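You operate a simulated robot arm through the tools that you are given. There is no shell and no other tool.

You run a simulated robot arm. Do the job below in one go: nothing can be reset, and whatever is moved stays where it is left.

TASK
Fit the hand wheel, open the valve and air-test it.
Fine: fill it past 5 bar, hold for three seconds, then vent to zero; leave the valve open and the clamp alone.
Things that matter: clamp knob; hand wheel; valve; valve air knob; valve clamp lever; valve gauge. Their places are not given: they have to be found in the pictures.

It is judged by the outcome, as a careful person would: the job done as asked, and still so three seconds after it is handed in. It fails if anything else is knocked over, pushed out of place, dropped, spilled or broken.

THE ROBOT
A 7-joint arm with a two-finger parallel gripper, fixed in place. Base frame: the origin is at the foot of the arm, x ahead of it, y to its left, z up. Units: mm, rad, N and s.
Its first joint turns from -2.601 to 2.601 rad. Payload 3.43 kg.
Tool frame: the origin (TCP) lies between the finger pads and is the grasp point; the fingertips stand 30 mm ahead of it; z points along the fingers, y is the line along which they close. The gripper opens to 94 mm. The fingers are 28 mm wide and 10 mm thick; the gripper's body (50 by 96 mm) begins 55 mm behind the TCP.
Orientation is that of the tool frame in the base frame, as a unit quaternion [x, y, z, w]. With the fingers straight down and closing along the base's y, the tool's x points along the base's -x, its y along +y and its z along -z.

THE INTERFACE
- The arm moves only by the tool arm_command. Its arguments are lists of equal length, an entry for each row: "jaw": the gripper command, from -1 (fully open) to 1 (shut), values between in proportion; "offset": the shift along the tool's x, y, z in mm, a list of three; "angular": the turn, a rotation vector about the tool's x, y, z in rad, a list of three. In form: {"jaw": [jaw, ...], "offset": [[dx, dy, dz], ...], "angular": [[ax, ay, az], ...]}. A call has 1 to 20 rows; each row is the pose to reach, as a shift and turn from the pose commanded when the call began, along the tool's axes at that moment. A row lasts 0.2 s, in which the tool goes at most 50 mm and 0.15 rad; a call with a longer step from one row to the next is refused whole, and so is a gripper value outside its range. A pose out of reach is approached as far as the arm can. The call stops where the force on the tool passes 40 N (or 10 N more than at its start, if that is more) or the arm is blocked; 0.2 s more then pass. The fingers move at their own pace (about 45 mm/s each) and stop on an object; they squeeze with about 34 N. The grip force told is the motor's: it shows also when the fingers shut on nothing. Time passes only in rows, and 0.2 s behind the last, so rows that repeat a pose let the fingers close. The reply holds the time, the measured pose of the TCP, the force on the tool along the base axes, the opening and the grip force, in the units named above and with some noise, with the torque about the TCP (base axes, N m) and any sound that the robot's microphone picked up, and new pictures: "pictures" is both (left out), scene, wrist or none.
- Cameras (640 x 400 px; columns grow to the right, rows downward): "scene" is fixed at [63.6, 656.7, 1557.7]; the picture's right is [0.78, -0.62, 0.00], its down [-0.49, -0.61, -0.62] and it looks along [0.39, 0.48, -0.79] (base axes); focal length 246 px, centre (320, 200). "wrist" rides on the gripper at [76, 14, -103] in the tool frame; the picture's right is [-0.18, 0.98, 0.00], its down [-0.75, -0.14, -0.64] and it looks along [-0.63, -0.12, 0.77] (tool axes); focal length 243 px, centre (320, 200).
- measure_at(camera, pixels): for up to 12 pixels [column, row] of the newest picture of that camera ("zoom" is the newest enlarged one), the place [x, y, z] in the base frame of the surface seen there, good to about 3 mm, but the place of the scene camera against the robot may be out by one fixed shift of up to 25 mm in any direction. The clock stands still meanwhile.
- close_up(camera, box): a new picture of the part [left, top, right, bottom] of that camera's present view, enlarged. The clock stands still meanwhile.
- hand_in(): hands the job in; it is judged then, once.

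Leave the gripper open and the arm clear of the work at the hand-in unless told otherwise.

The tools are called after ">>>" as a command line: name --argument value ..., lists and objects as JSON in quotes. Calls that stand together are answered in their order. arm_command: Moves the arm, as the interface text tells. Its arguments: {"type":"object","properties":{"jaw":{"type":"array","items":{"type":"number"}},"offset":{"type":"array","items":{"type":"array","items":{"type":"number"}}},"angular":{"type":"array","items":{"type":"array","items":{"type":"number"}}},"pictures":{"type":"string","enum":["both","scene","wrist","none"]}},"required":["jaw","offset","angular"]} The other tools are called the same way: measure_at (camera, pixels) gives the place of the surface under pixels of a picture; close_up (camera, box) takes an enlarged picture of a part of a camera's view; hand_in () hands the job in.

At the start:

```text
clock: 0.0
position: [402.7, 903.4, 1253.7]
tool_rot: [0.0, 1.0, 0.0, 0.0]
ft_force: [-1.1, 0.1, 0.2]
ft_torque: [-0.03, 0.02, -0.01]
opening: 93.9
gripper_force: 0.1
```

scene: 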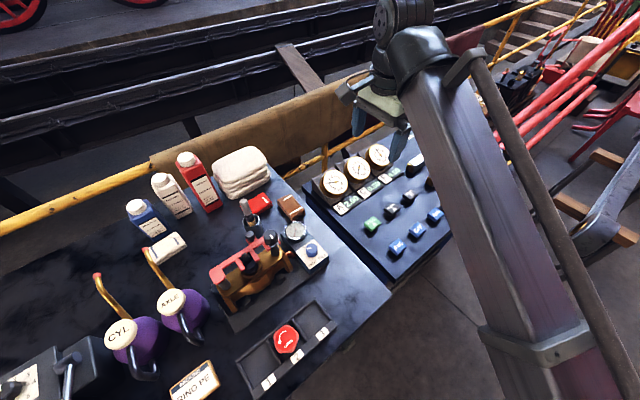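
wrist: 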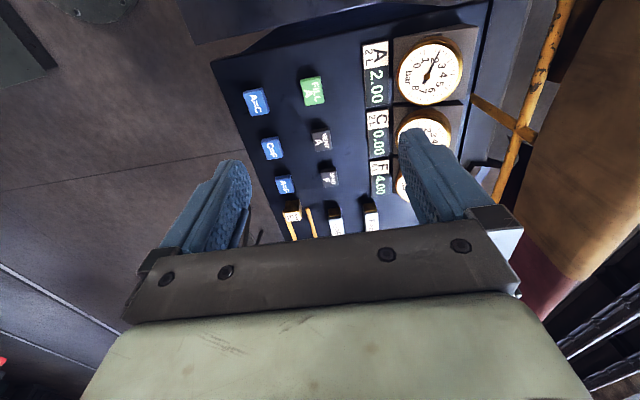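

I see a workbench with a valve in a clamp (around 250,265), a red hand wheel in a tray (287,340), and a small gauge/knob (295,230; 312,252). I'll take enlarged pictures first.

>>> close_up --camera "scene" --box '[200, 180, 340, 340]'

>>> close_up --camera "scene" --box '[220, 290, 350, 400]'

>>> close_up --camera "scene" --box '[300, 130, 460, 290]'

>>> close_up --camera "scene" --box '[0, 260, 230, 400]'

```text
2.50 times, centred on (270, 260) of scene
```

zoom: 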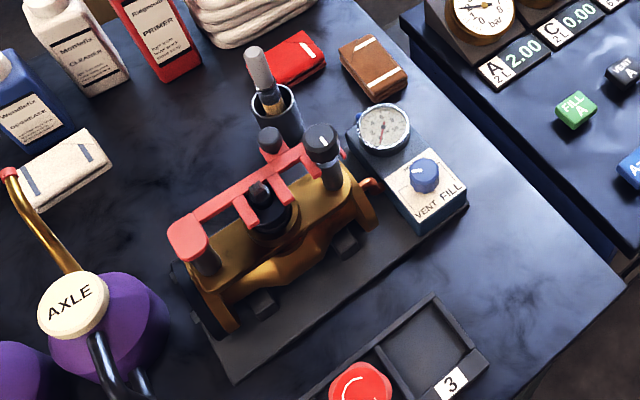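

```text
3.64 times, centred on (285, 345) of scene
```

zoom: 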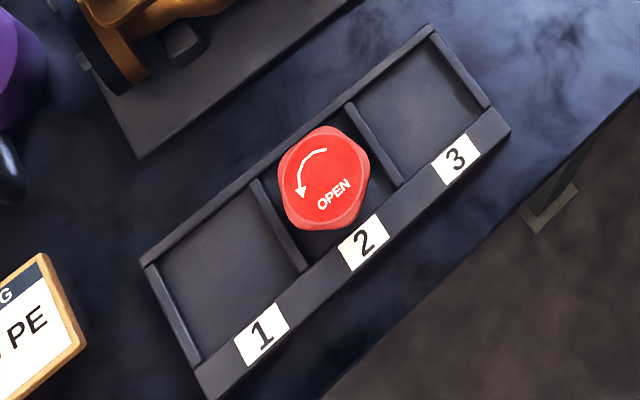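

```text
2.50 times, centred on (380, 210) of scene
```

zoom: 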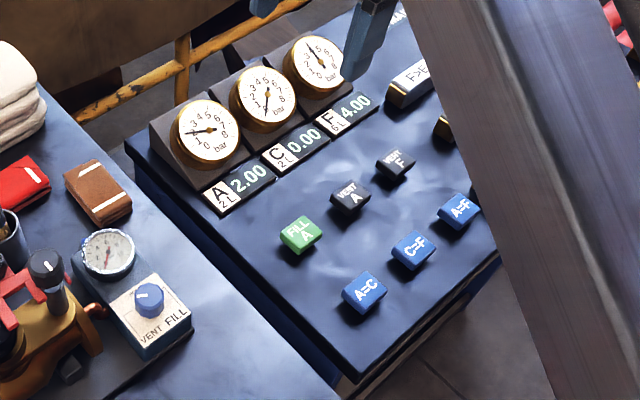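

```text
2.78 times, centred on (115, 330) of scene
```

zoom: 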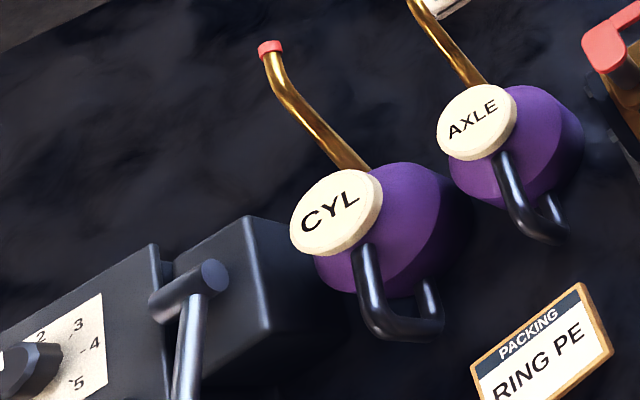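

I'll zoom further on the valve, to tell spindle, clamp knob and lever apart, and on the air block.

>>> close_up --camera "scene" --box '[205, 220, 300, 315]'

>>> close_up --camera "scene" --box '[270, 210, 340, 280]'

>>> close_up --camera "scene" --box '[262, 318, 312, 362]'

```text
4.21 times, centred on (252, 268) of scene
```

zoom: 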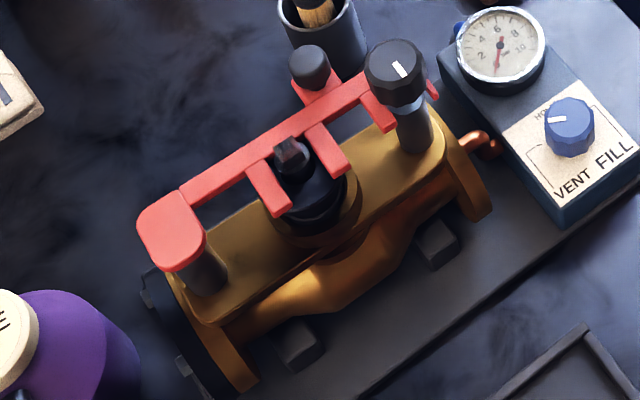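

```text
5.71 times, centred on (305, 245) of scene
```

zoom: 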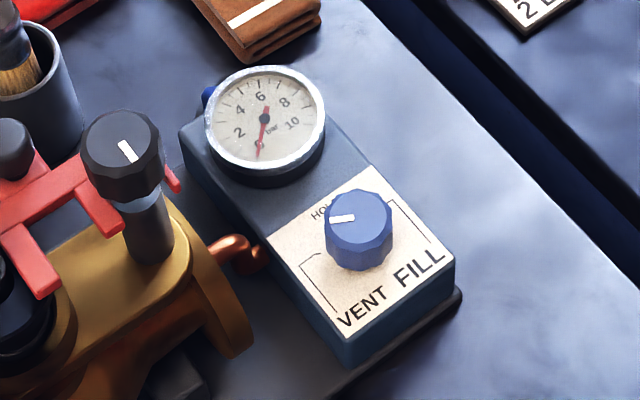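

```text
9.09 times, centred on (287, 340) of scene
```

zoom: 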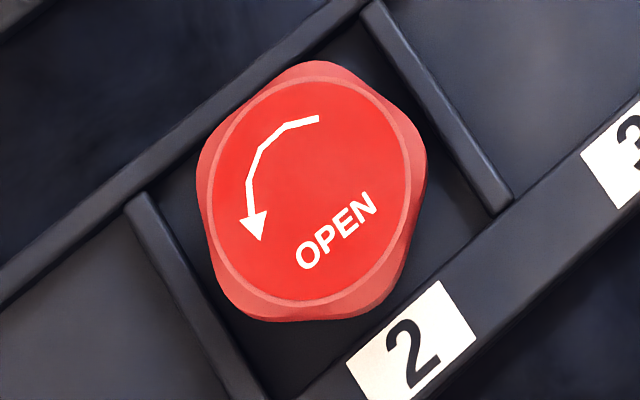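

Now I'll measure key points in the scene picture: wheel top, spindle, clamp bar, clamp knob, air knob, gauge, bench.

>>> measure_at --camera "scene" --pixels '[[287, 339], [276, 337], [296, 340], [285, 327], [286, 351], [249, 259], [270, 238], [230, 275], [312, 250], [295, 230], [320, 300], [262, 380]]'

>>> close_up --camera "scene" --box '[230, 230, 280, 280]'

```text
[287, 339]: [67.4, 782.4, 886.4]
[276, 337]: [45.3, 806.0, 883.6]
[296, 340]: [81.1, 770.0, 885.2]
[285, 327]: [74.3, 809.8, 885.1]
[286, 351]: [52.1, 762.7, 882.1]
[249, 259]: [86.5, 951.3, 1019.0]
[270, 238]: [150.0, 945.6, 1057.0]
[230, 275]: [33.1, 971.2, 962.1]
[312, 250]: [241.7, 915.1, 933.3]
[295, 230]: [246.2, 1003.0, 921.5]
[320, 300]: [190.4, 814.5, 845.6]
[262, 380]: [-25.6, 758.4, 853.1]
```

```text
8.00 times, centred on (255, 255) of scene
```

zoom: 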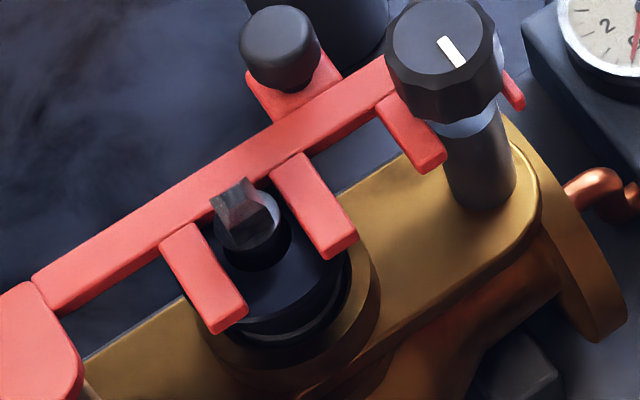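

I see a square spindle end (zoom ~245,205) rising between two red fork prongs of the clamp bar. I'll measure its details.

>>> measure_at --camera "zoom" --pixels '[[245, 190], [225, 200], [262, 190], [245, 235], [245, 265], [210, 300], [310, 210], [190, 230], [440, 40], [280, 45], [330, 120], [430, 150]]'

>>> close_up --camera "scene" --box '[238, 248, 262, 264]'

```text
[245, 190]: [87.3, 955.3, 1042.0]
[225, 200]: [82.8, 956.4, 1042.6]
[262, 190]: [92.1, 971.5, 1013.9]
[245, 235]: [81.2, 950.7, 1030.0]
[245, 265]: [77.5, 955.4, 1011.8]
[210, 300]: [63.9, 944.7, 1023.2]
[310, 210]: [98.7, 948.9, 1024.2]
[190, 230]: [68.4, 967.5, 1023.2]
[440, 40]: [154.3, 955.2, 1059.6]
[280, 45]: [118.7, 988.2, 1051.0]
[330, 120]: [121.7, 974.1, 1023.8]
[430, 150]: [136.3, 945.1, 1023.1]
```

```text
16.00 times, centred on (250, 256) of scene
```

zoom: 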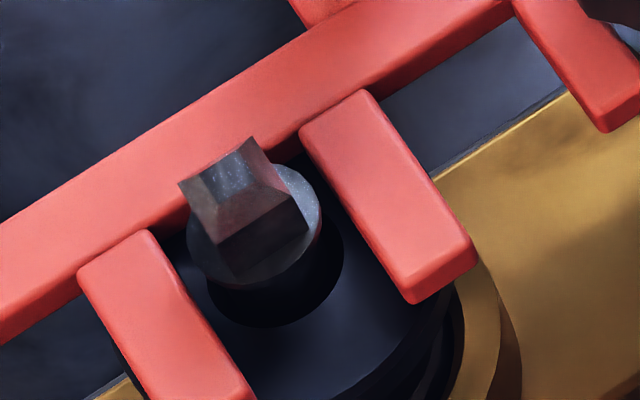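

The wheel lies in tray bay 2 near (67,785,885), and the spindle's square top is near (85,953,1042), both by the scene camera. I'll move high above the tray to look with the wrist camera.

>>> arm_command --jaw '[-1, -1, -1, -1, -1, -1, -1, -1, -1, -1]' --offset '[[35, -12, 0], [70, -24, 0], [105, -36, 0], [140, -48, 0], [175, -60, 0], [210, -72, 0], [245, -84, 20], [280, -96, 40], [310, -108, 60], [337, -118, 80]]' --angular '[[0, 0, 0], [0, 0, 0], [0, 0, 0], [0, 0, 0], [0, 0, 0], [0, 0, 0], [0, 0, 0], [0, 0, 0], [0, 0, 0], [0, 0, 0]]'

```text
clock: 2.2
position: [64.7, 785.1, 1171.5]
tool_rot: [-0.001, 1.0, 0.002, 0.0]
ft_force: [-0.5, 0.4, -0.1]
ft_torque: [0.04, 0.02, 0.0]
opening: 93.9
gripper_force: 0.0
out of reach, approached as far as the arm can: row 2, 3, 4, 5, 6, 7, 8, 9
```

scene: 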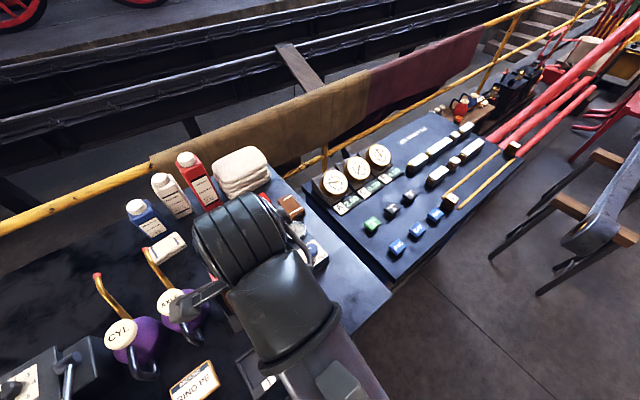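
wrist: 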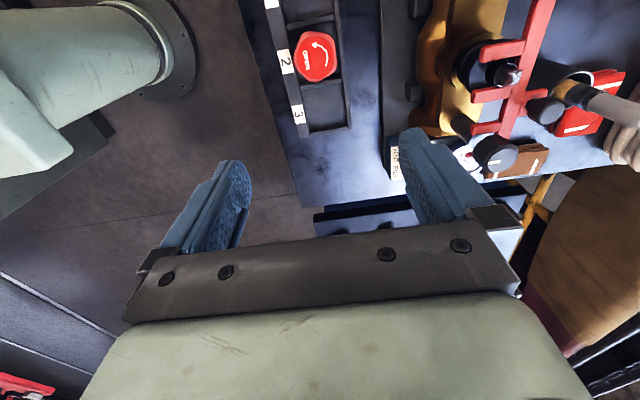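

The wrist camera sees the wheel at (316,57) and the spindle at (505,72). I'll enlarge both and measure with the wrist camera.

>>> close_up --camera "wrist" --box '[260, 0, 380, 140]'

>>> close_up --camera "wrist" --box '[420, 0, 580, 180]'

>>> measure_at --camera "wrist" --pixels '[[316, 57], [298, 57], [335, 57], [316, 38], [316, 76], [510, 77], [500, 70], [548, 108], [494, 155], [497, 94], [500, 50], [395, 100]]'

```text
2.86 times, centred on (320, 70) of wrist
```

zoom: 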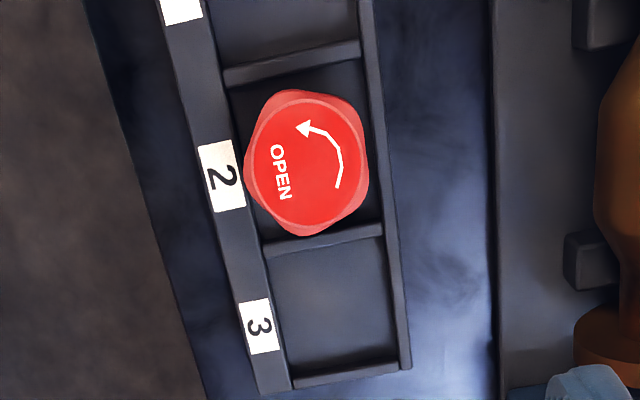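

```text
2.22 times, centred on (500, 90) of wrist
```

zoom: 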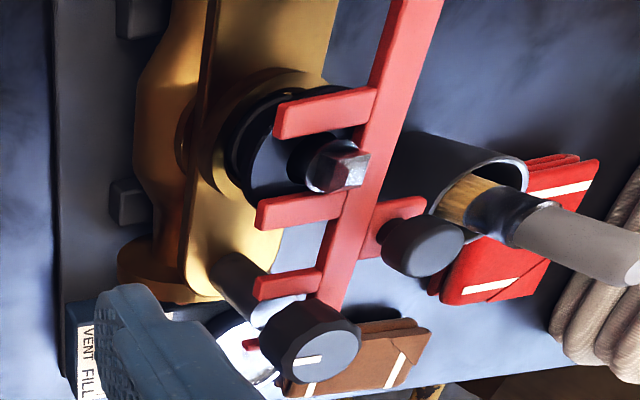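

```text
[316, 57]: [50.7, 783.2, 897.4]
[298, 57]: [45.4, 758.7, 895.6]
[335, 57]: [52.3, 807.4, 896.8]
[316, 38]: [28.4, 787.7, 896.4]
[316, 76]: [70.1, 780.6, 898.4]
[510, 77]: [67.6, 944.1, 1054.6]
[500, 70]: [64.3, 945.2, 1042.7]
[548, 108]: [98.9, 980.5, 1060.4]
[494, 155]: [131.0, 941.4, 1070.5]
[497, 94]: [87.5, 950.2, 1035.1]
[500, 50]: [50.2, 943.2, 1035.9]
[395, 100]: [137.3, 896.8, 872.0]
```

The wrist readings put the wheel at about (51,783,897) and the spindle top at about (67,944,1054). The scene camera is shifted by roughly (+20,+9,−11). I'll look closer at the spindle's square and the wheel's flats.

>>> close_up --camera "wrist" --box '[484, 55, 524, 95]'

>>> close_up --camera "wrist" --box '[285, 25, 350, 90]'

>>> measure_at --camera "wrist" --pixels '[[296, 35], [300, 20], [318, 15], [330, 32], [325, 81], [340, 80], [290, 60], [345, 50], [325, 97], [390, 60], [360, 60], [310, 86]]'

```text
10.00 times, centred on (504, 75) of wrist
```

zoom: 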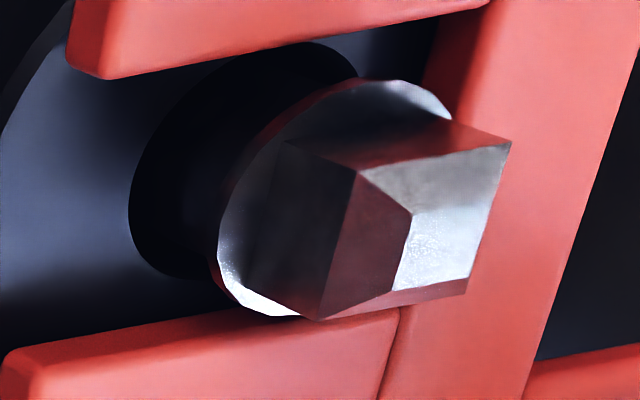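

```text
6.15 times, centred on (318, 58) of wrist
```

zoom: 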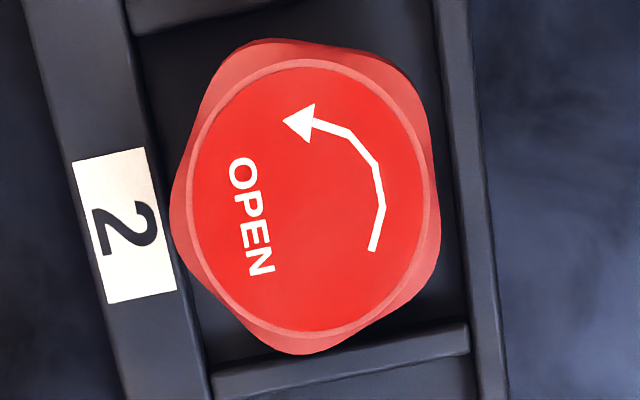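

```text
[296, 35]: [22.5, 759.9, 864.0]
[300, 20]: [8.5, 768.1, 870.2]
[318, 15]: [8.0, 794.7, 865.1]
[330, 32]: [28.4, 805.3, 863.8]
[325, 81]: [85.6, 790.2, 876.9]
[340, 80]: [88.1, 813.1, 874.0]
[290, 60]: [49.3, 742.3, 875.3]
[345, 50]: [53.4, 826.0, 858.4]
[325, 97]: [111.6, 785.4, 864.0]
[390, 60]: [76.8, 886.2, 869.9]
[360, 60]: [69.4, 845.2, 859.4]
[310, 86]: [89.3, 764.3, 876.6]
```

The spindle's square sits in line with the base axes at about (68,946). The wheel is five-lobed, about 56 mm across, with "OPEN" running along base +x. Next I'll descend over the wheel to TCP z≈960 for a closer look.

>>> arm_command --jaw '[-1, -1, -1, -1, -1, -1, -1, -1, -1]' --offset '[[3, -1, 25], [6, -2, 50], [9, -2.8, 80], [13, -2.8, 110], [13, -2.8, 140], [13, -2.8, 170], [13, -2.8, 190], [13, -2.8, 211], [13, -2.8, 211]]' --angular '[[0, 0, 0], [0, 0, 0], [0, 0, 0], [0, 0, 0], [0, 0, 0], [0, 0, 0], [0, 0, 0], [0, 0, 0], [0, 0, 0]]'

```text
clock: 4.2
position: [52.2, 782.1, 962.9]
tool_rot: [0.0, 1.0, 0.0, 0.0]
ft_force: [-0.5, 0.1, 0.0]
ft_torque: [0.0, 0.02, 0.01]
opening: 94.2
gripper_force: 0.1
```

scene: 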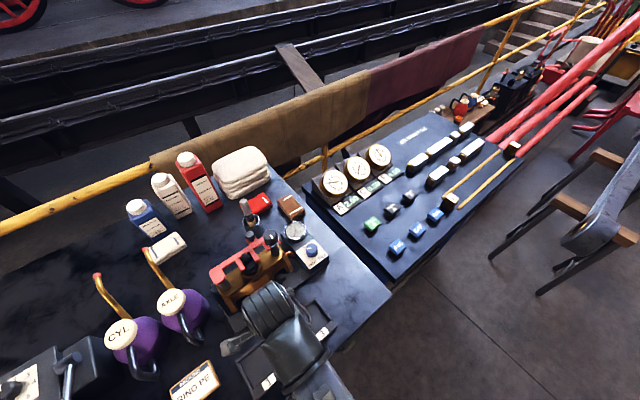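
wrist: 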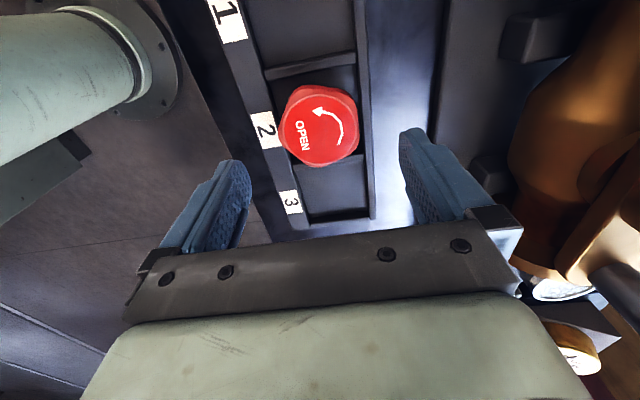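

Wheel now at about (320,126) in the wrist view. I'll enlarge and measure its edges and the tray walls.

>>> close_up --camera "wrist" --box '[270, 70, 370, 180]'

>>> measure_at --camera "wrist" --pixels '[[320, 126], [290, 126], [350, 126], [320, 92], [320, 155], [265, 130], [362, 100], [310, 70], [345, 158], [350, 80], [300, 165], [340, 195]]'

```text
3.64 times, centred on (320, 125) of wrist
```

zoom: 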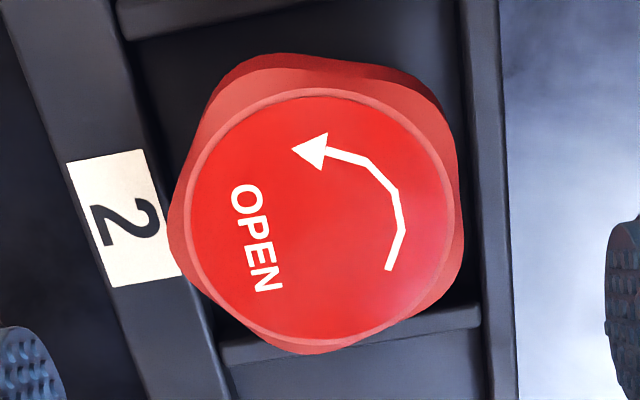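

```text
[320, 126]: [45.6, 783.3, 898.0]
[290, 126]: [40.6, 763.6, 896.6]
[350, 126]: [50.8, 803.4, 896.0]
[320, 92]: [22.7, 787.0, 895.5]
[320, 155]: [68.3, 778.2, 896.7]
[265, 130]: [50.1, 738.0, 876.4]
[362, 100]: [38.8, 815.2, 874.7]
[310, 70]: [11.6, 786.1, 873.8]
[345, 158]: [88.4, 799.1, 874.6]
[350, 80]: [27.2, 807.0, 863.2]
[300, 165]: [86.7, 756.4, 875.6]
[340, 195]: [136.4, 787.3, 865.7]
```

Wheel centre ≈ (52,782), top 897, tray walls ≈ 875, floor ≈ 864. Before closing I'll check the brush and other tall objects near the valve with the scene camera.

>>> measure_at --camera "scene" --pixels '[[244, 202], [247, 210], [249, 220], [252, 232], [269, 237], [255, 238], [190, 160], [240, 160], [312, 250], [308, 258], [295, 230], [299, 228]]'

>>> close_up --camera "scene" --box '[200, 180, 330, 300]'

```text
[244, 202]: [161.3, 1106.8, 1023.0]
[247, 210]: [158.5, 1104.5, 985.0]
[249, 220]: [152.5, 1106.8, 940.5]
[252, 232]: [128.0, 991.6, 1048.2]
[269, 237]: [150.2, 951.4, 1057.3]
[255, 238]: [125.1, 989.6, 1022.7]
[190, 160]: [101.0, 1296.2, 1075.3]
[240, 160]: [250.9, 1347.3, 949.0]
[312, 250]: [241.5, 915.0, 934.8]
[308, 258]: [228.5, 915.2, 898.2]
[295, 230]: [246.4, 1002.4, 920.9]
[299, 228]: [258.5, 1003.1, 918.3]
```

```text
3.33 times, centred on (265, 240) of scene
```

zoom: 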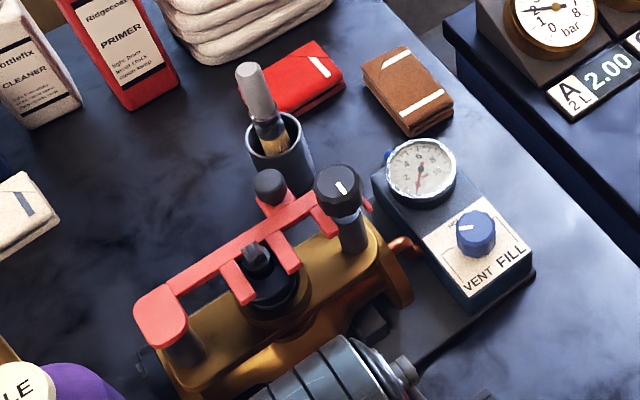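

The brush is well clear at y≈1100. Now I'll descend so the fingertips stay just above the tray walls (TCP z≈910), then close on the wheel along y.

>>> arm_command --jaw '[-1, -1, -1, -1, 0.2, 1, 1, 1, 1]' --offset '[[0.5, -0.4, 20], [0.5, -0.4, 40], [0.5, -0.4, 53], [0.5, -0.4, 53], [0.5, -0.4, 53], [0.5, -0.4, 53], [0.5, -0.4, 53], [0.5, -0.4, 53], [0.5, -0.4, 53]]' --angular '[[0, 0, 0], [0, 0, 0], [0, 0, 0], [0, 0, 0], [0, 0, 0], [0, 0, 0], [0, 0, 0], [0, 0, 0], [0, 0, 0]]'

```text
clock: 6.2
position: [50.8, 781.8, 908.6]
tool_rot: [-0.001, 1.0, 0.0, 0.001]
ft_force: [0.6, 0.6, 0.3]
ft_torque: [0.06, 0.05, -0.02]
opening: 59.5
gripper_force: 33.7
```

scene: 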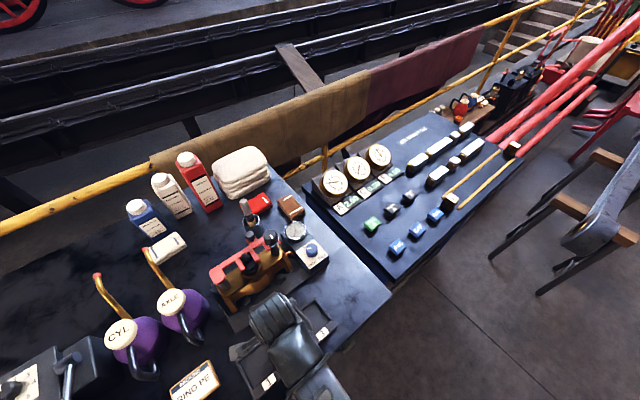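
wrist: 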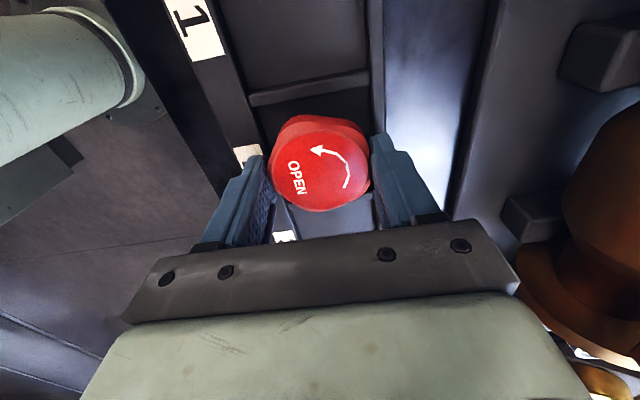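

Gripped: opening 59.5 mm, force 34 N. I'll enlarge to see how the wheel lies between the fingers, and measure its top.

>>> close_up --camera "wrist" --box '[240, 100, 400, 240]'

>>> measure_at --camera "wrist" --pixels '[[320, 165], [275, 165], [365, 165], [320, 135], [318, 205], [300, 150], [340, 150], [315, 180]]'

```text
2.86 times, centred on (320, 170) of wrist
```

zoom: 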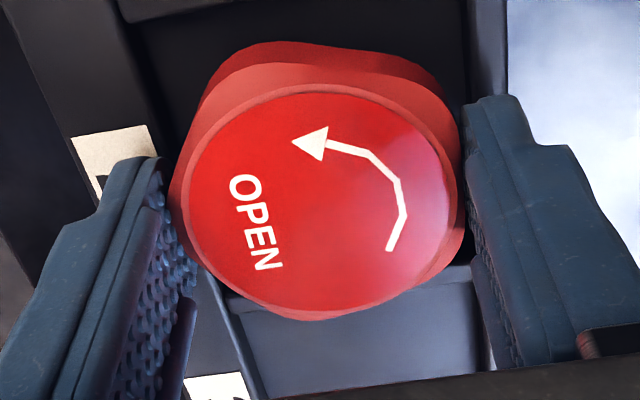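

```text
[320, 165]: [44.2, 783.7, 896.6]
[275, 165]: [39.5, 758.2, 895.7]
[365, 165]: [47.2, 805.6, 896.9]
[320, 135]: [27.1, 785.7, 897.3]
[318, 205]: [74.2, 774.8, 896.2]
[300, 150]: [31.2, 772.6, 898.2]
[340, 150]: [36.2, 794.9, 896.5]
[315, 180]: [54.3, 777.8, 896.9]
```

The wheel's centre is within 1 mm of the TCP and "OPEN" lies along +x. Now I'll lift straight up to z≈1130 and go halfway toward the valve to see the spindle closer.

>>> arm_command --jaw '[1, 1, 1, 1, 1, 1, 1, 1, 1, 1, 1, 1]' --offset '[[0, 0, -10], [0, 0, -30], [0, 0, -60], [0, 0, -95], [0, 0, -130], [0, 0, -165], [0, 0, -200], [0, 0, -222], [-4, 20, -222], [-10, 45, -222], [-16, 65, -222], [-16, 65, -222]]' --angular '[[0, 0, 0], [0, 0, 0], [0, 0, 0], [0, 0, 0], [0, 0, 0], [0, 0, 0], [0, 0, 0], [0, 0, 0], [0, 0, 0], [0, 0, 0], [0, 0, 0], [0, 0, 0]]'

```text
clock: 8.8
position: [66.6, 846.9, 1131.0]
tool_rot: [0.0, 1.0, 0.0, 0.0]
ft_force: [-0.7, -0.2, -2.6]
ft_torque: [-0.01, 0.02, -0.01]
opening: 59.1
gripper_force: 34.2
```

scene: 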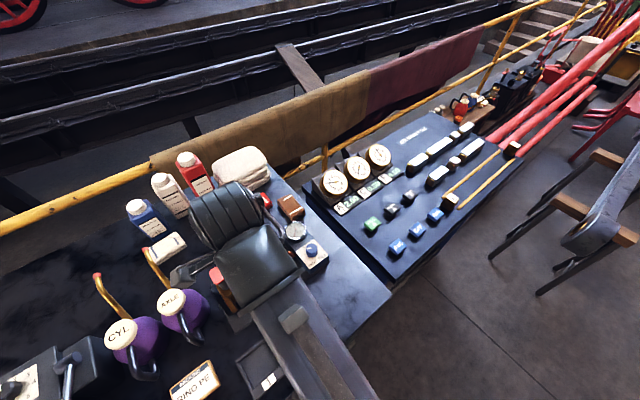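
wrist: 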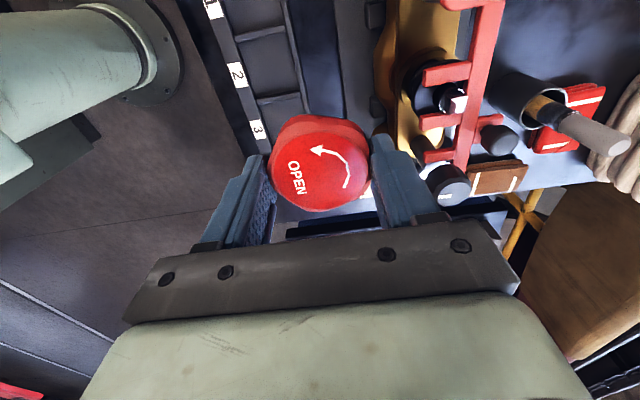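

The wheel is held (about 2.6 N load). The spindle is at (455,102) in the wrist view; I'll enlarge and measure it.

>>> close_up --camera "wrist" --box '[430, 80, 480, 130]'

>>> measure_at --camera "wrist" --pixels '[[460, 103], [456, 100], [463, 107], [447, 97], [440, 75], [440, 120], [500, 140], [448, 188], [478, 90], [425, 80], [492, 95], [471, 115]]'

```text
8.00 times, centred on (455, 105) of wrist
```

zoom: 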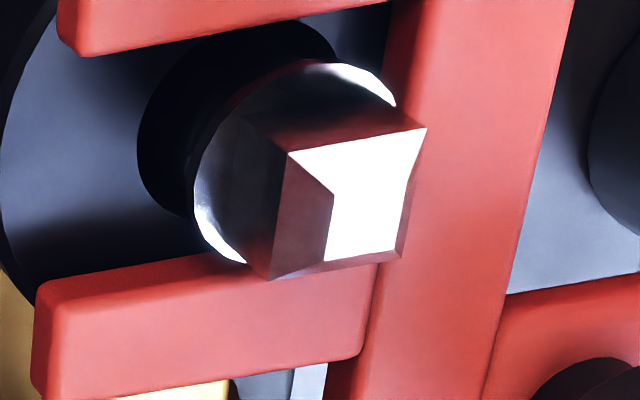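

```text
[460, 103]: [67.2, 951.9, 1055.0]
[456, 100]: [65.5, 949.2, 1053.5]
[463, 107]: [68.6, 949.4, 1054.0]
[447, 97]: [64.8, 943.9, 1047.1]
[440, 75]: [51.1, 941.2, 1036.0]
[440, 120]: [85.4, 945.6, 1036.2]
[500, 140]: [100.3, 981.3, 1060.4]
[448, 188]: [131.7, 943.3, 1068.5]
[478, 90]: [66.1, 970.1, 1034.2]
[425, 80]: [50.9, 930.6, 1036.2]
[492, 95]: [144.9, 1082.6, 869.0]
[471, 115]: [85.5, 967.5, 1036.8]
```

The spindle's square top is level at z≈1054 with its centre ≈ (68.5,948), aligned with the axes. I'll move closer (y≈895) for one more check from a nearer angle.

>>> arm_command --jaw '[1, 1, 1, 1]' --offset '[[-0.5, 16, 0], [-1, 32, 0], [-1.9, 48, 0], [-1.9, 48, 0]]' --angular '[[0, 0, 0], [0, 0, 0], [0, 0, 0], [0, 0, 0]]'

>>> close_up --camera "wrist" --box '[365, 90, 415, 140]'

```text
clock: 9.8
position: [68.8, 893.4, 1130.4]
tool_rot: [0.0, 1.0, 0.0, 0.0]
ft_force: [-0.9, -0.3, -2.6]
ft_torque: [-0.01, 0.02, -0.02]
opening: 59.4
gripper_force: 33.8
```

scene: 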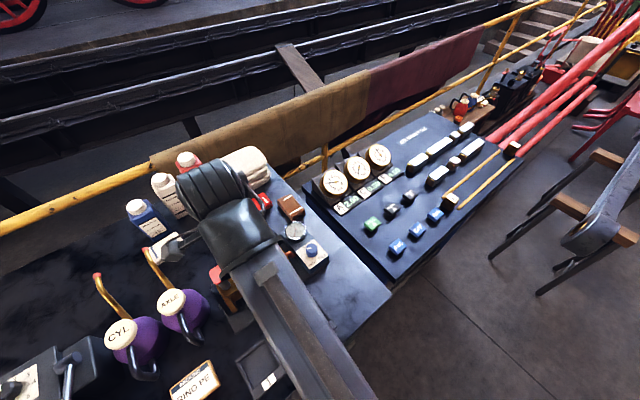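
wrist: 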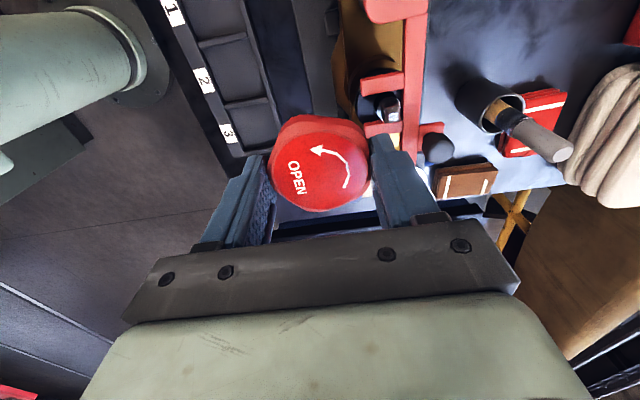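

```text
8.00 times, centred on (390, 115) of wrist
```

zoom: 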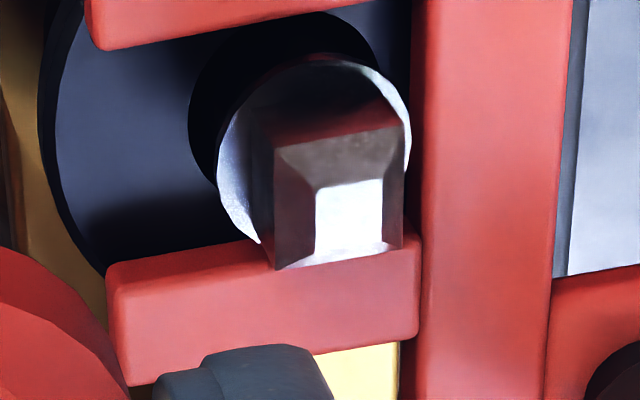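

Best spindle estimate is now (68.7,947.4), aligned. I'll move the wheel straight above it, keeping the height, and read the pose twice.

>>> arm_command --jaw '[1, 1, 1, 1, 1]' --offset '[[0, 18, 0], [0, 36, 0], [0, 53.9, 0], [0, 53.9, 0], [0, 53.9, 0]]' --angular '[[0, 0, 0], [0, 0, 0], [0, 0, 0], [0, 0, 0], [0, 0, 0]]' --pictures "none"

>>> arm_command --jaw '[1, 1, 1]' --offset '[[0, 0, 0], [0, 0, 0], [0, 0, 0]]' --angular '[[0, 0, 0], [0, 0, 0], [0, 0, 0]]' --pictures "none"

>>> arm_command --jaw '[1, 1]' --offset '[[0, 0, 0], [0, 0, 0]]' --angular '[[0, 0, 0], [0, 0, 0]]'

```text
clock: 11.0
position: [68.1, 948.5, 1131.3]
tool_rot: [-0.001, 1.0, 0.0, 0.0]
ft_force: [-0.2, 0.3, -4.3]
ft_torque: [0.03, 0.03, -0.03]
opening: 59.2
gripper_force: 34.0
```

```text
clock: 11.8
position: [67.8, 947.9, 1132.1]
tool_rot: [-0.001, 1.0, 0.0, 0.001]
ft_force: [-1.0, -0.5, -3.1]
ft_torque: [-0.02, -0.02, 0.02]
opening: 59.1
gripper_force: 34.1
```

```text
clock: 12.4
position: [66.8, 947.6, 1132.3]
tool_rot: [0.0, 1.0, -0.001, 0.0]
ft_force: [-0.7, 0.1, -2.7]
ft_torque: [0.03, -0.02, 0.0]
opening: 59.3
gripper_force: 33.7
```

scene: 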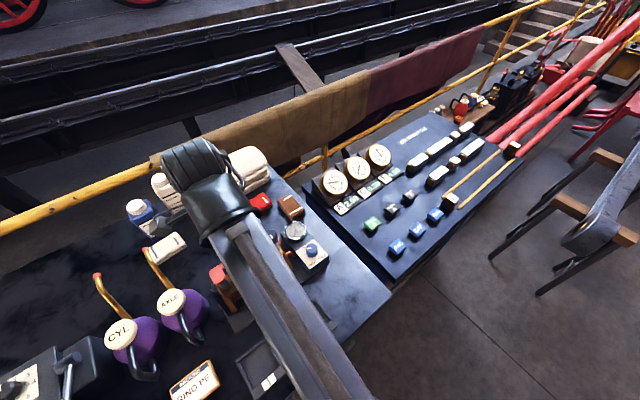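
wrist: 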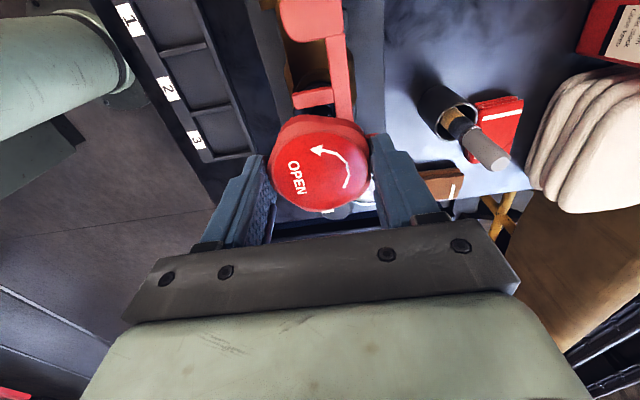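

Centred within about 1 mm. I'll lower toward the spindle: first 26 mm quickly, then in small steps, watching the force.

>>> arm_command --jaw '[1, 1, 1, 1, 1, 1, 1]' --offset '[[0, 0, 10], [0, 0, 20], [0, 0, 26], [0, 0, 28], [0, 0, 30], [0, 0, 32], [0, 0, 32]]' --angular '[[0, 0, 0], [0, 0, 0], [0, 0, 0], [0, 0, 0], [0, 0, 0], [0, 0, 0], [0, 0, 0]]' --pictures "wrist"

```text
clock: 14.0
position: [68.4, 948.8, 1099.0]
tool_rot: [0.0, 1.0, 0.0, 0.0]
ft_force: [-0.4, 0.8, -3.0]
ft_torque: [0.0, 0.0, 0.02]
opening: 59.3
gripper_force: 34.2
```

wrist: 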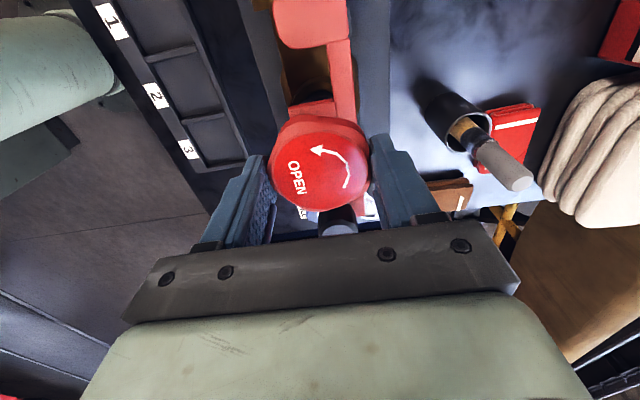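

No contact yet at z≈1099. I continue down in 2 mm steps.

>>> arm_command --jaw '[1, 1, 1, 1, 1]' --offset '[[0, 0, 1], [0, 0, 2], [0, 0, 3], [0, 0, 4], [0, 0, 4]]' --angular '[[0, 0, 0], [0, 0, 0], [0, 0, 0], [0, 0, 0], [0, 0, 0]]' --pictures "none"

```text
clock: 15.2
position: [69.7, 949.1, 1096.2]
tool_rot: [0.0, 1.0, 0.001, 0.001]
ft_force: [4.6, 4.4, 12.1]
ft_torque: [0.2, -0.19, -0.04]
opening: 59.5
gripper_force: 34.5
```

Contact: about 15 N up with sideways push toward +x,+y (4.6,4.4 N). The wheel wants to shift that way; I'll ease it 1 mm in +x and +y and press slightly.

>>> arm_command --jaw '[1, 1, 1, 1]' --offset '[[-0.5, 0.5, 0], [-1, 1, 0], [-1, 1, 1], [-1, 1, 1]]' --angular '[[0, 0, 0], [0, 0, 0], [0, 0, 0], [0, 0, 0]]' --pictures "none"

```text
clock: 16.2
position: [70.8, 949.3, 1093.3]
tool_rot: [0.0, 1.0, 0.0, 0.0]
ft_force: [4.8, 4.5, -5.8]
ft_torque: [0.26, -0.2, -0.03]
opening: 59.0
gripper_force: 34.4
```

The upward force vanished, so the square seems to have entered, still with sideways push to +x,+y. I'll ease another 0.8 mm that way and lower in small steps.

>>> arm_command --jaw '[1, 1, 1, 1, 1]' --offset '[[-0.4, 0.4, 0], [-0.8, 0.8, 0], [-0.8, 0.8, 1], [-0.8, 0.8, 2], [-0.8, 0.8, 2]]' --angular '[[0, 0, 0], [0, 0, 0], [0, 0, 0], [0, 0, 0], [0, 0, 0]]' --pictures "none"

```text
clock: 17.4
position: [70.6, 951.1, 1091.0]
tool_rot: [0.0, 1.0, 0.0, 0.0]
ft_force: [0.8, -0.6, -1.7]
ft_torque: [-0.03, 0.0, -0.01]
opening: 59.3
gripper_force: 33.8
```

Sideways force is gone and the tool is 8 mm below first contact height with no resistance. I continue down until it seats.

>>> arm_command --jaw '[1, 1, 1, 1, 1, 1, 1]' --offset '[[0, 0, 1.5], [0, 0, 3], [0, 0, 4.5], [0, 0, 6], [0, 0, 7.5], [0, 0, 9], [0, 0, 9]]' --angular '[[0, 0, 0], [0, 0, 0], [0, 0, 0], [0, 0, 0], [0, 0, 0], [0, 0, 0], [0, 0, 0]]'

```text
clock: 19.0
position: [70.2, 949.8, 1083.4]
tool_rot: [0.001, 1.0, 0.0, -0.001]
ft_force: [-0.6, 0.8, 8.6]
ft_torque: [-0.05, -0.02, 0.0]
opening: 59.4
gripper_force: 34.2
```

scene: 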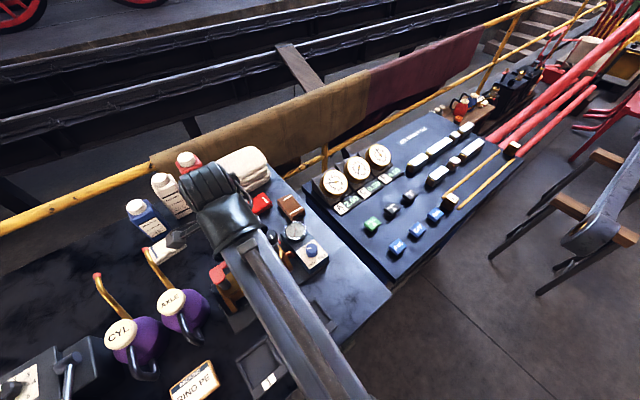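
wrist: 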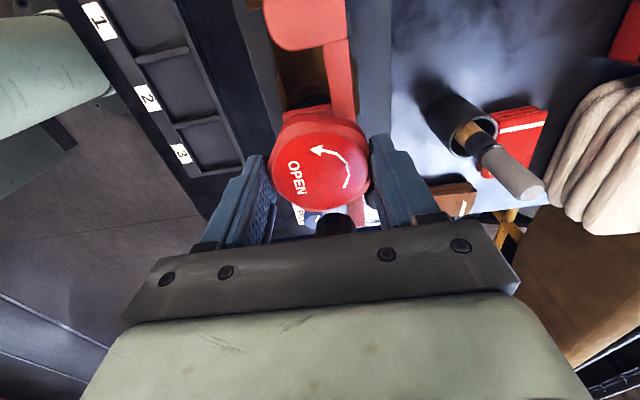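

It has seated (about 10 N up, 13 mm below first contact). The wheel's arrow "OPEN" is counter-clockwise from above, i.e. negative about tool z. I'll turn about 0.4 rad first, watching torque and sound.

>>> arm_command --jaw '[1, 1, 1, 1, 1]' --offset '[[0, 0, -0.5], [0, 0, -0.5], [0, 0, -0.5], [0, 0, -0.5], [0, 0, -0.5]]' --angular '[[0, 0, -0.1], [0, 0, -0.2], [0, 0, -0.3], [0, 0, -0.4], [0, 0, -0.4]]'

```text
clock: 20.2
position: [70.2, 949.8, 1084.8]
tool_rot: [-0.199, 0.98, 0.001, 0.0]
ft_force: [-1.1, 4.8, 12.3]
ft_torque: [0.14, -0.01, 0.01]
opening: 59.3
gripper_force: 33.7
```

scene: 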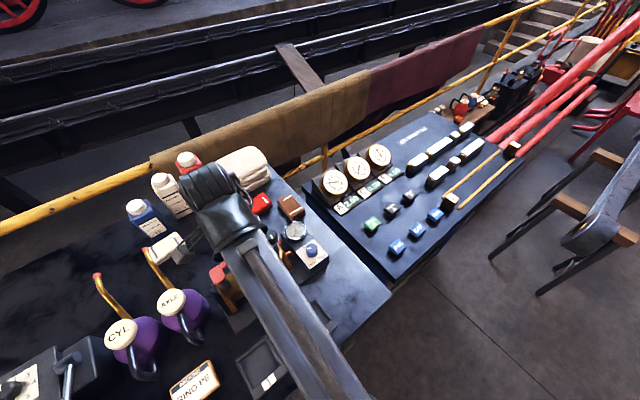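
wrist: 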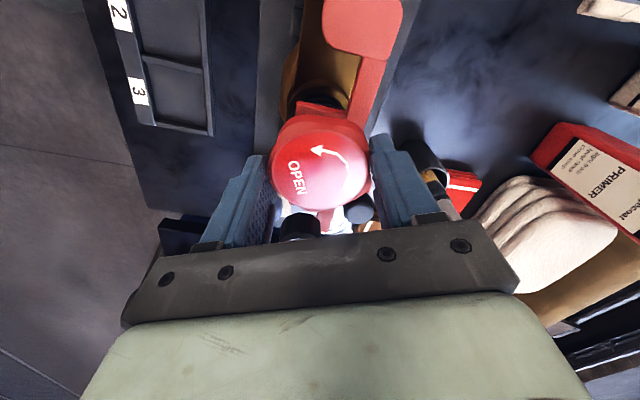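

The wheel turns with the gripper (23° so far), nearly no torque, and the upward force grew a little. Perhaps the spindle rises, so I'll ease up 1.5 mm while turning on to about 0.85 rad total.

>>> arm_command --jaw '[1, 1, 1, 1, 1, 1]' --offset '[[0, 0, -0.6], [0, 0, -1], [0, 0, -1.2], [0, 0, -1.5], [0, 0, -1.5], [0, 0, -1.5]]' --angular '[[0, 0, -0.1], [0, 0, -0.2], [0, 0, -0.3], [0, 0, -0.4], [0, 0, -0.45], [0, 0, -0.45]]'

```text
clock: 21.6
position: [70.4, 951.2, 1084.4]
tool_rot: [-0.414, 0.91, 0.0, 0.0]
ft_force: [-2.1, 1.4, -4.4]
ft_torque: [0.06, 0.01, -0.01]
opening: 59.3
gripper_force: 34.3
```

scene: 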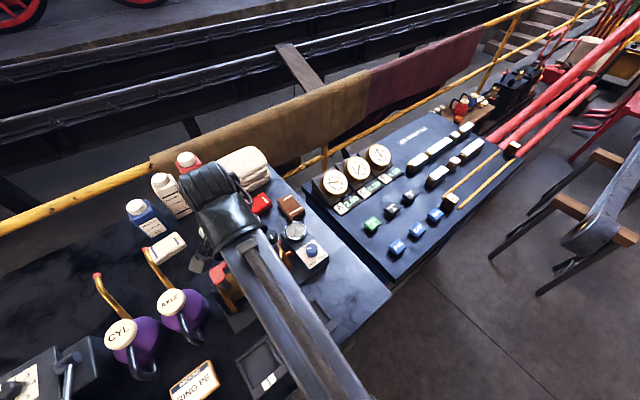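
wrist: 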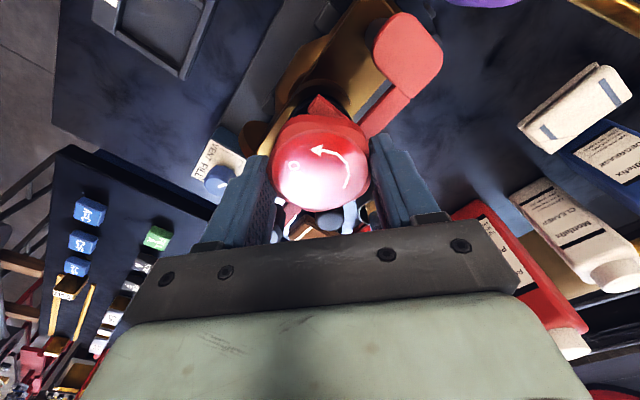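

Turned 49° now, with little resistance. I'll check clearance to the round knob and clamp knob before turning on.

>>> close_up --camera "wrist" --box '[230, 90, 430, 250]'

>>> close_up --camera "scene" --box '[200, 220, 340, 330]'

```text
2.50 times, centred on (330, 170) of wrist
```

zoom: 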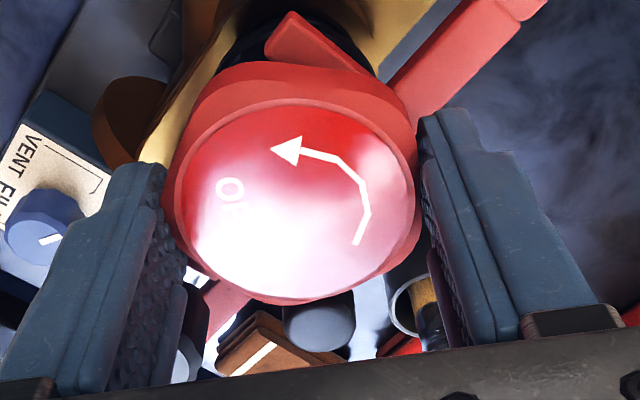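

```text
3.64 times, centred on (270, 275) of scene
```

zoom: 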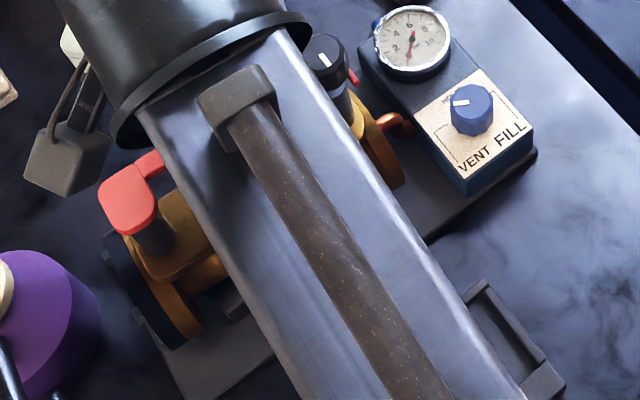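

The nearest finger corner should clear the clamp knob by about 4 mm throughout. I'll turn on slowly, 0.35 rad more, checking the forces.

>>> arm_command --jaw '[1, 1, 1, 1, 1, 1]' --offset '[[0, 0, 0], [0, 0, 0], [0, 0, 0], [0, 0, 0], [0, 0, 0], [0, 0, 0]]' --angular '[[0, 0, -0.07], [0, 0, -0.14], [0, 0, -0.21], [0, 0, -0.28], [0, 0, -0.35], [0, 0, -0.35]]'

```text
clock: 23.0
position: [69.5, 950.6, 1085.3]
tool_rot: [-0.565, 0.825, 0.001, 0.0]
ft_force: [-1.4, 2.7, -4.1]
ft_torque: [0.13, 0.04, -0.05]
opening: 59.6
gripper_force: 33.9
```

scene: 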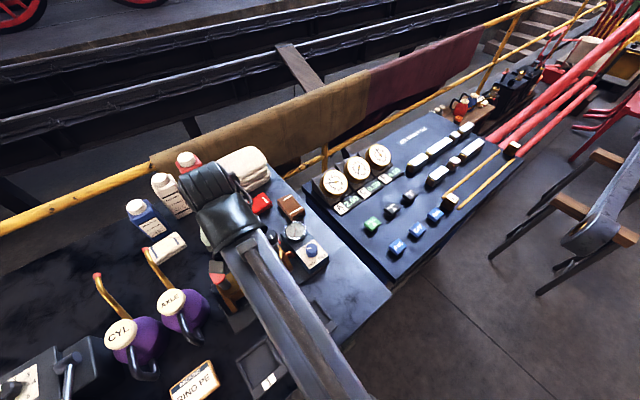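
wrist: 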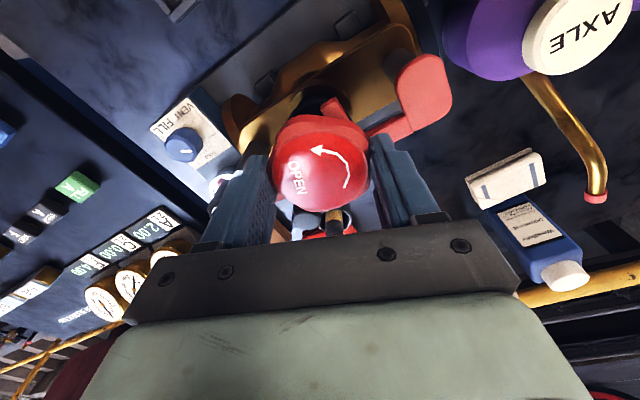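

69° turned, still only small forces. Continuing to about 90°.

>>> arm_command --jaw '[1, 1, 1, 1, 1, 1]' --offset '[[0, 0, 0], [0, 0, 0], [0, 0, 0], [0, 0, 0], [0, 0, 0], [0, 0, 0]]' --angular '[[0, 0, -0.08], [0, 0, -0.16], [0, 0, -0.24], [0, 0, -0.32], [0, 0, -0.38], [0, 0, -0.38]]'

```text
clock: 24.4
position: [70.2, 951.0, 1085.0]
tool_rot: [0.711, -0.703, 0.0, 0.0]
ft_force: [-4.1, 6.0, -0.7]
ft_torque: [0.19, 0.13, -0.04]
opening: 59.2
gripper_force: 34.5
```

scene: 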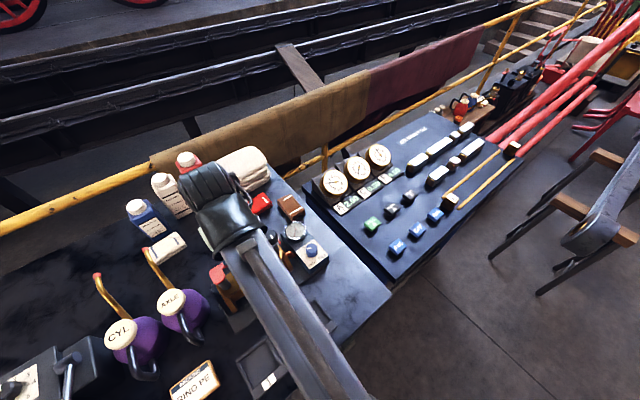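
wrist: 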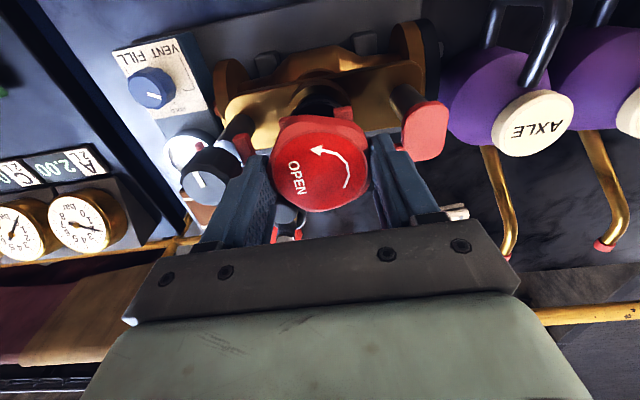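

About 91° turned; side force rose to (−4,+6) N. I'll look closely at the gap between left finger and clamp knob (210,175).

>>> close_up --camera "wrist" --box '[170, 90, 400, 240]'

>>> close_up --camera "scene" --box '[240, 210, 320, 280]'

```text
2.67 times, centred on (285, 165) of wrist
```

zoom: 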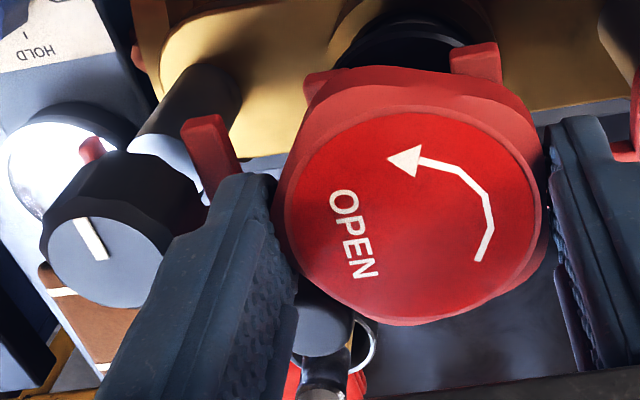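

```text
5.71 times, centred on (280, 245) of scene
```

zoom: 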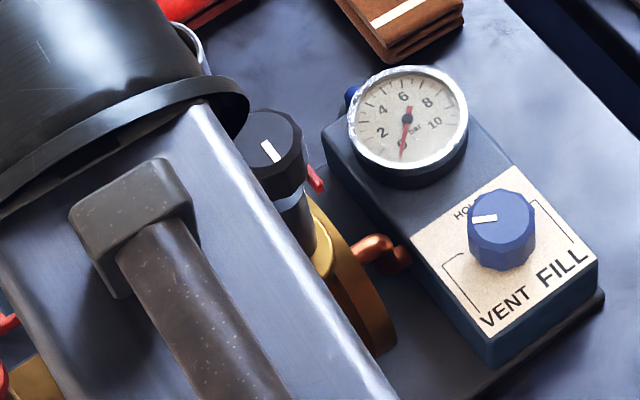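

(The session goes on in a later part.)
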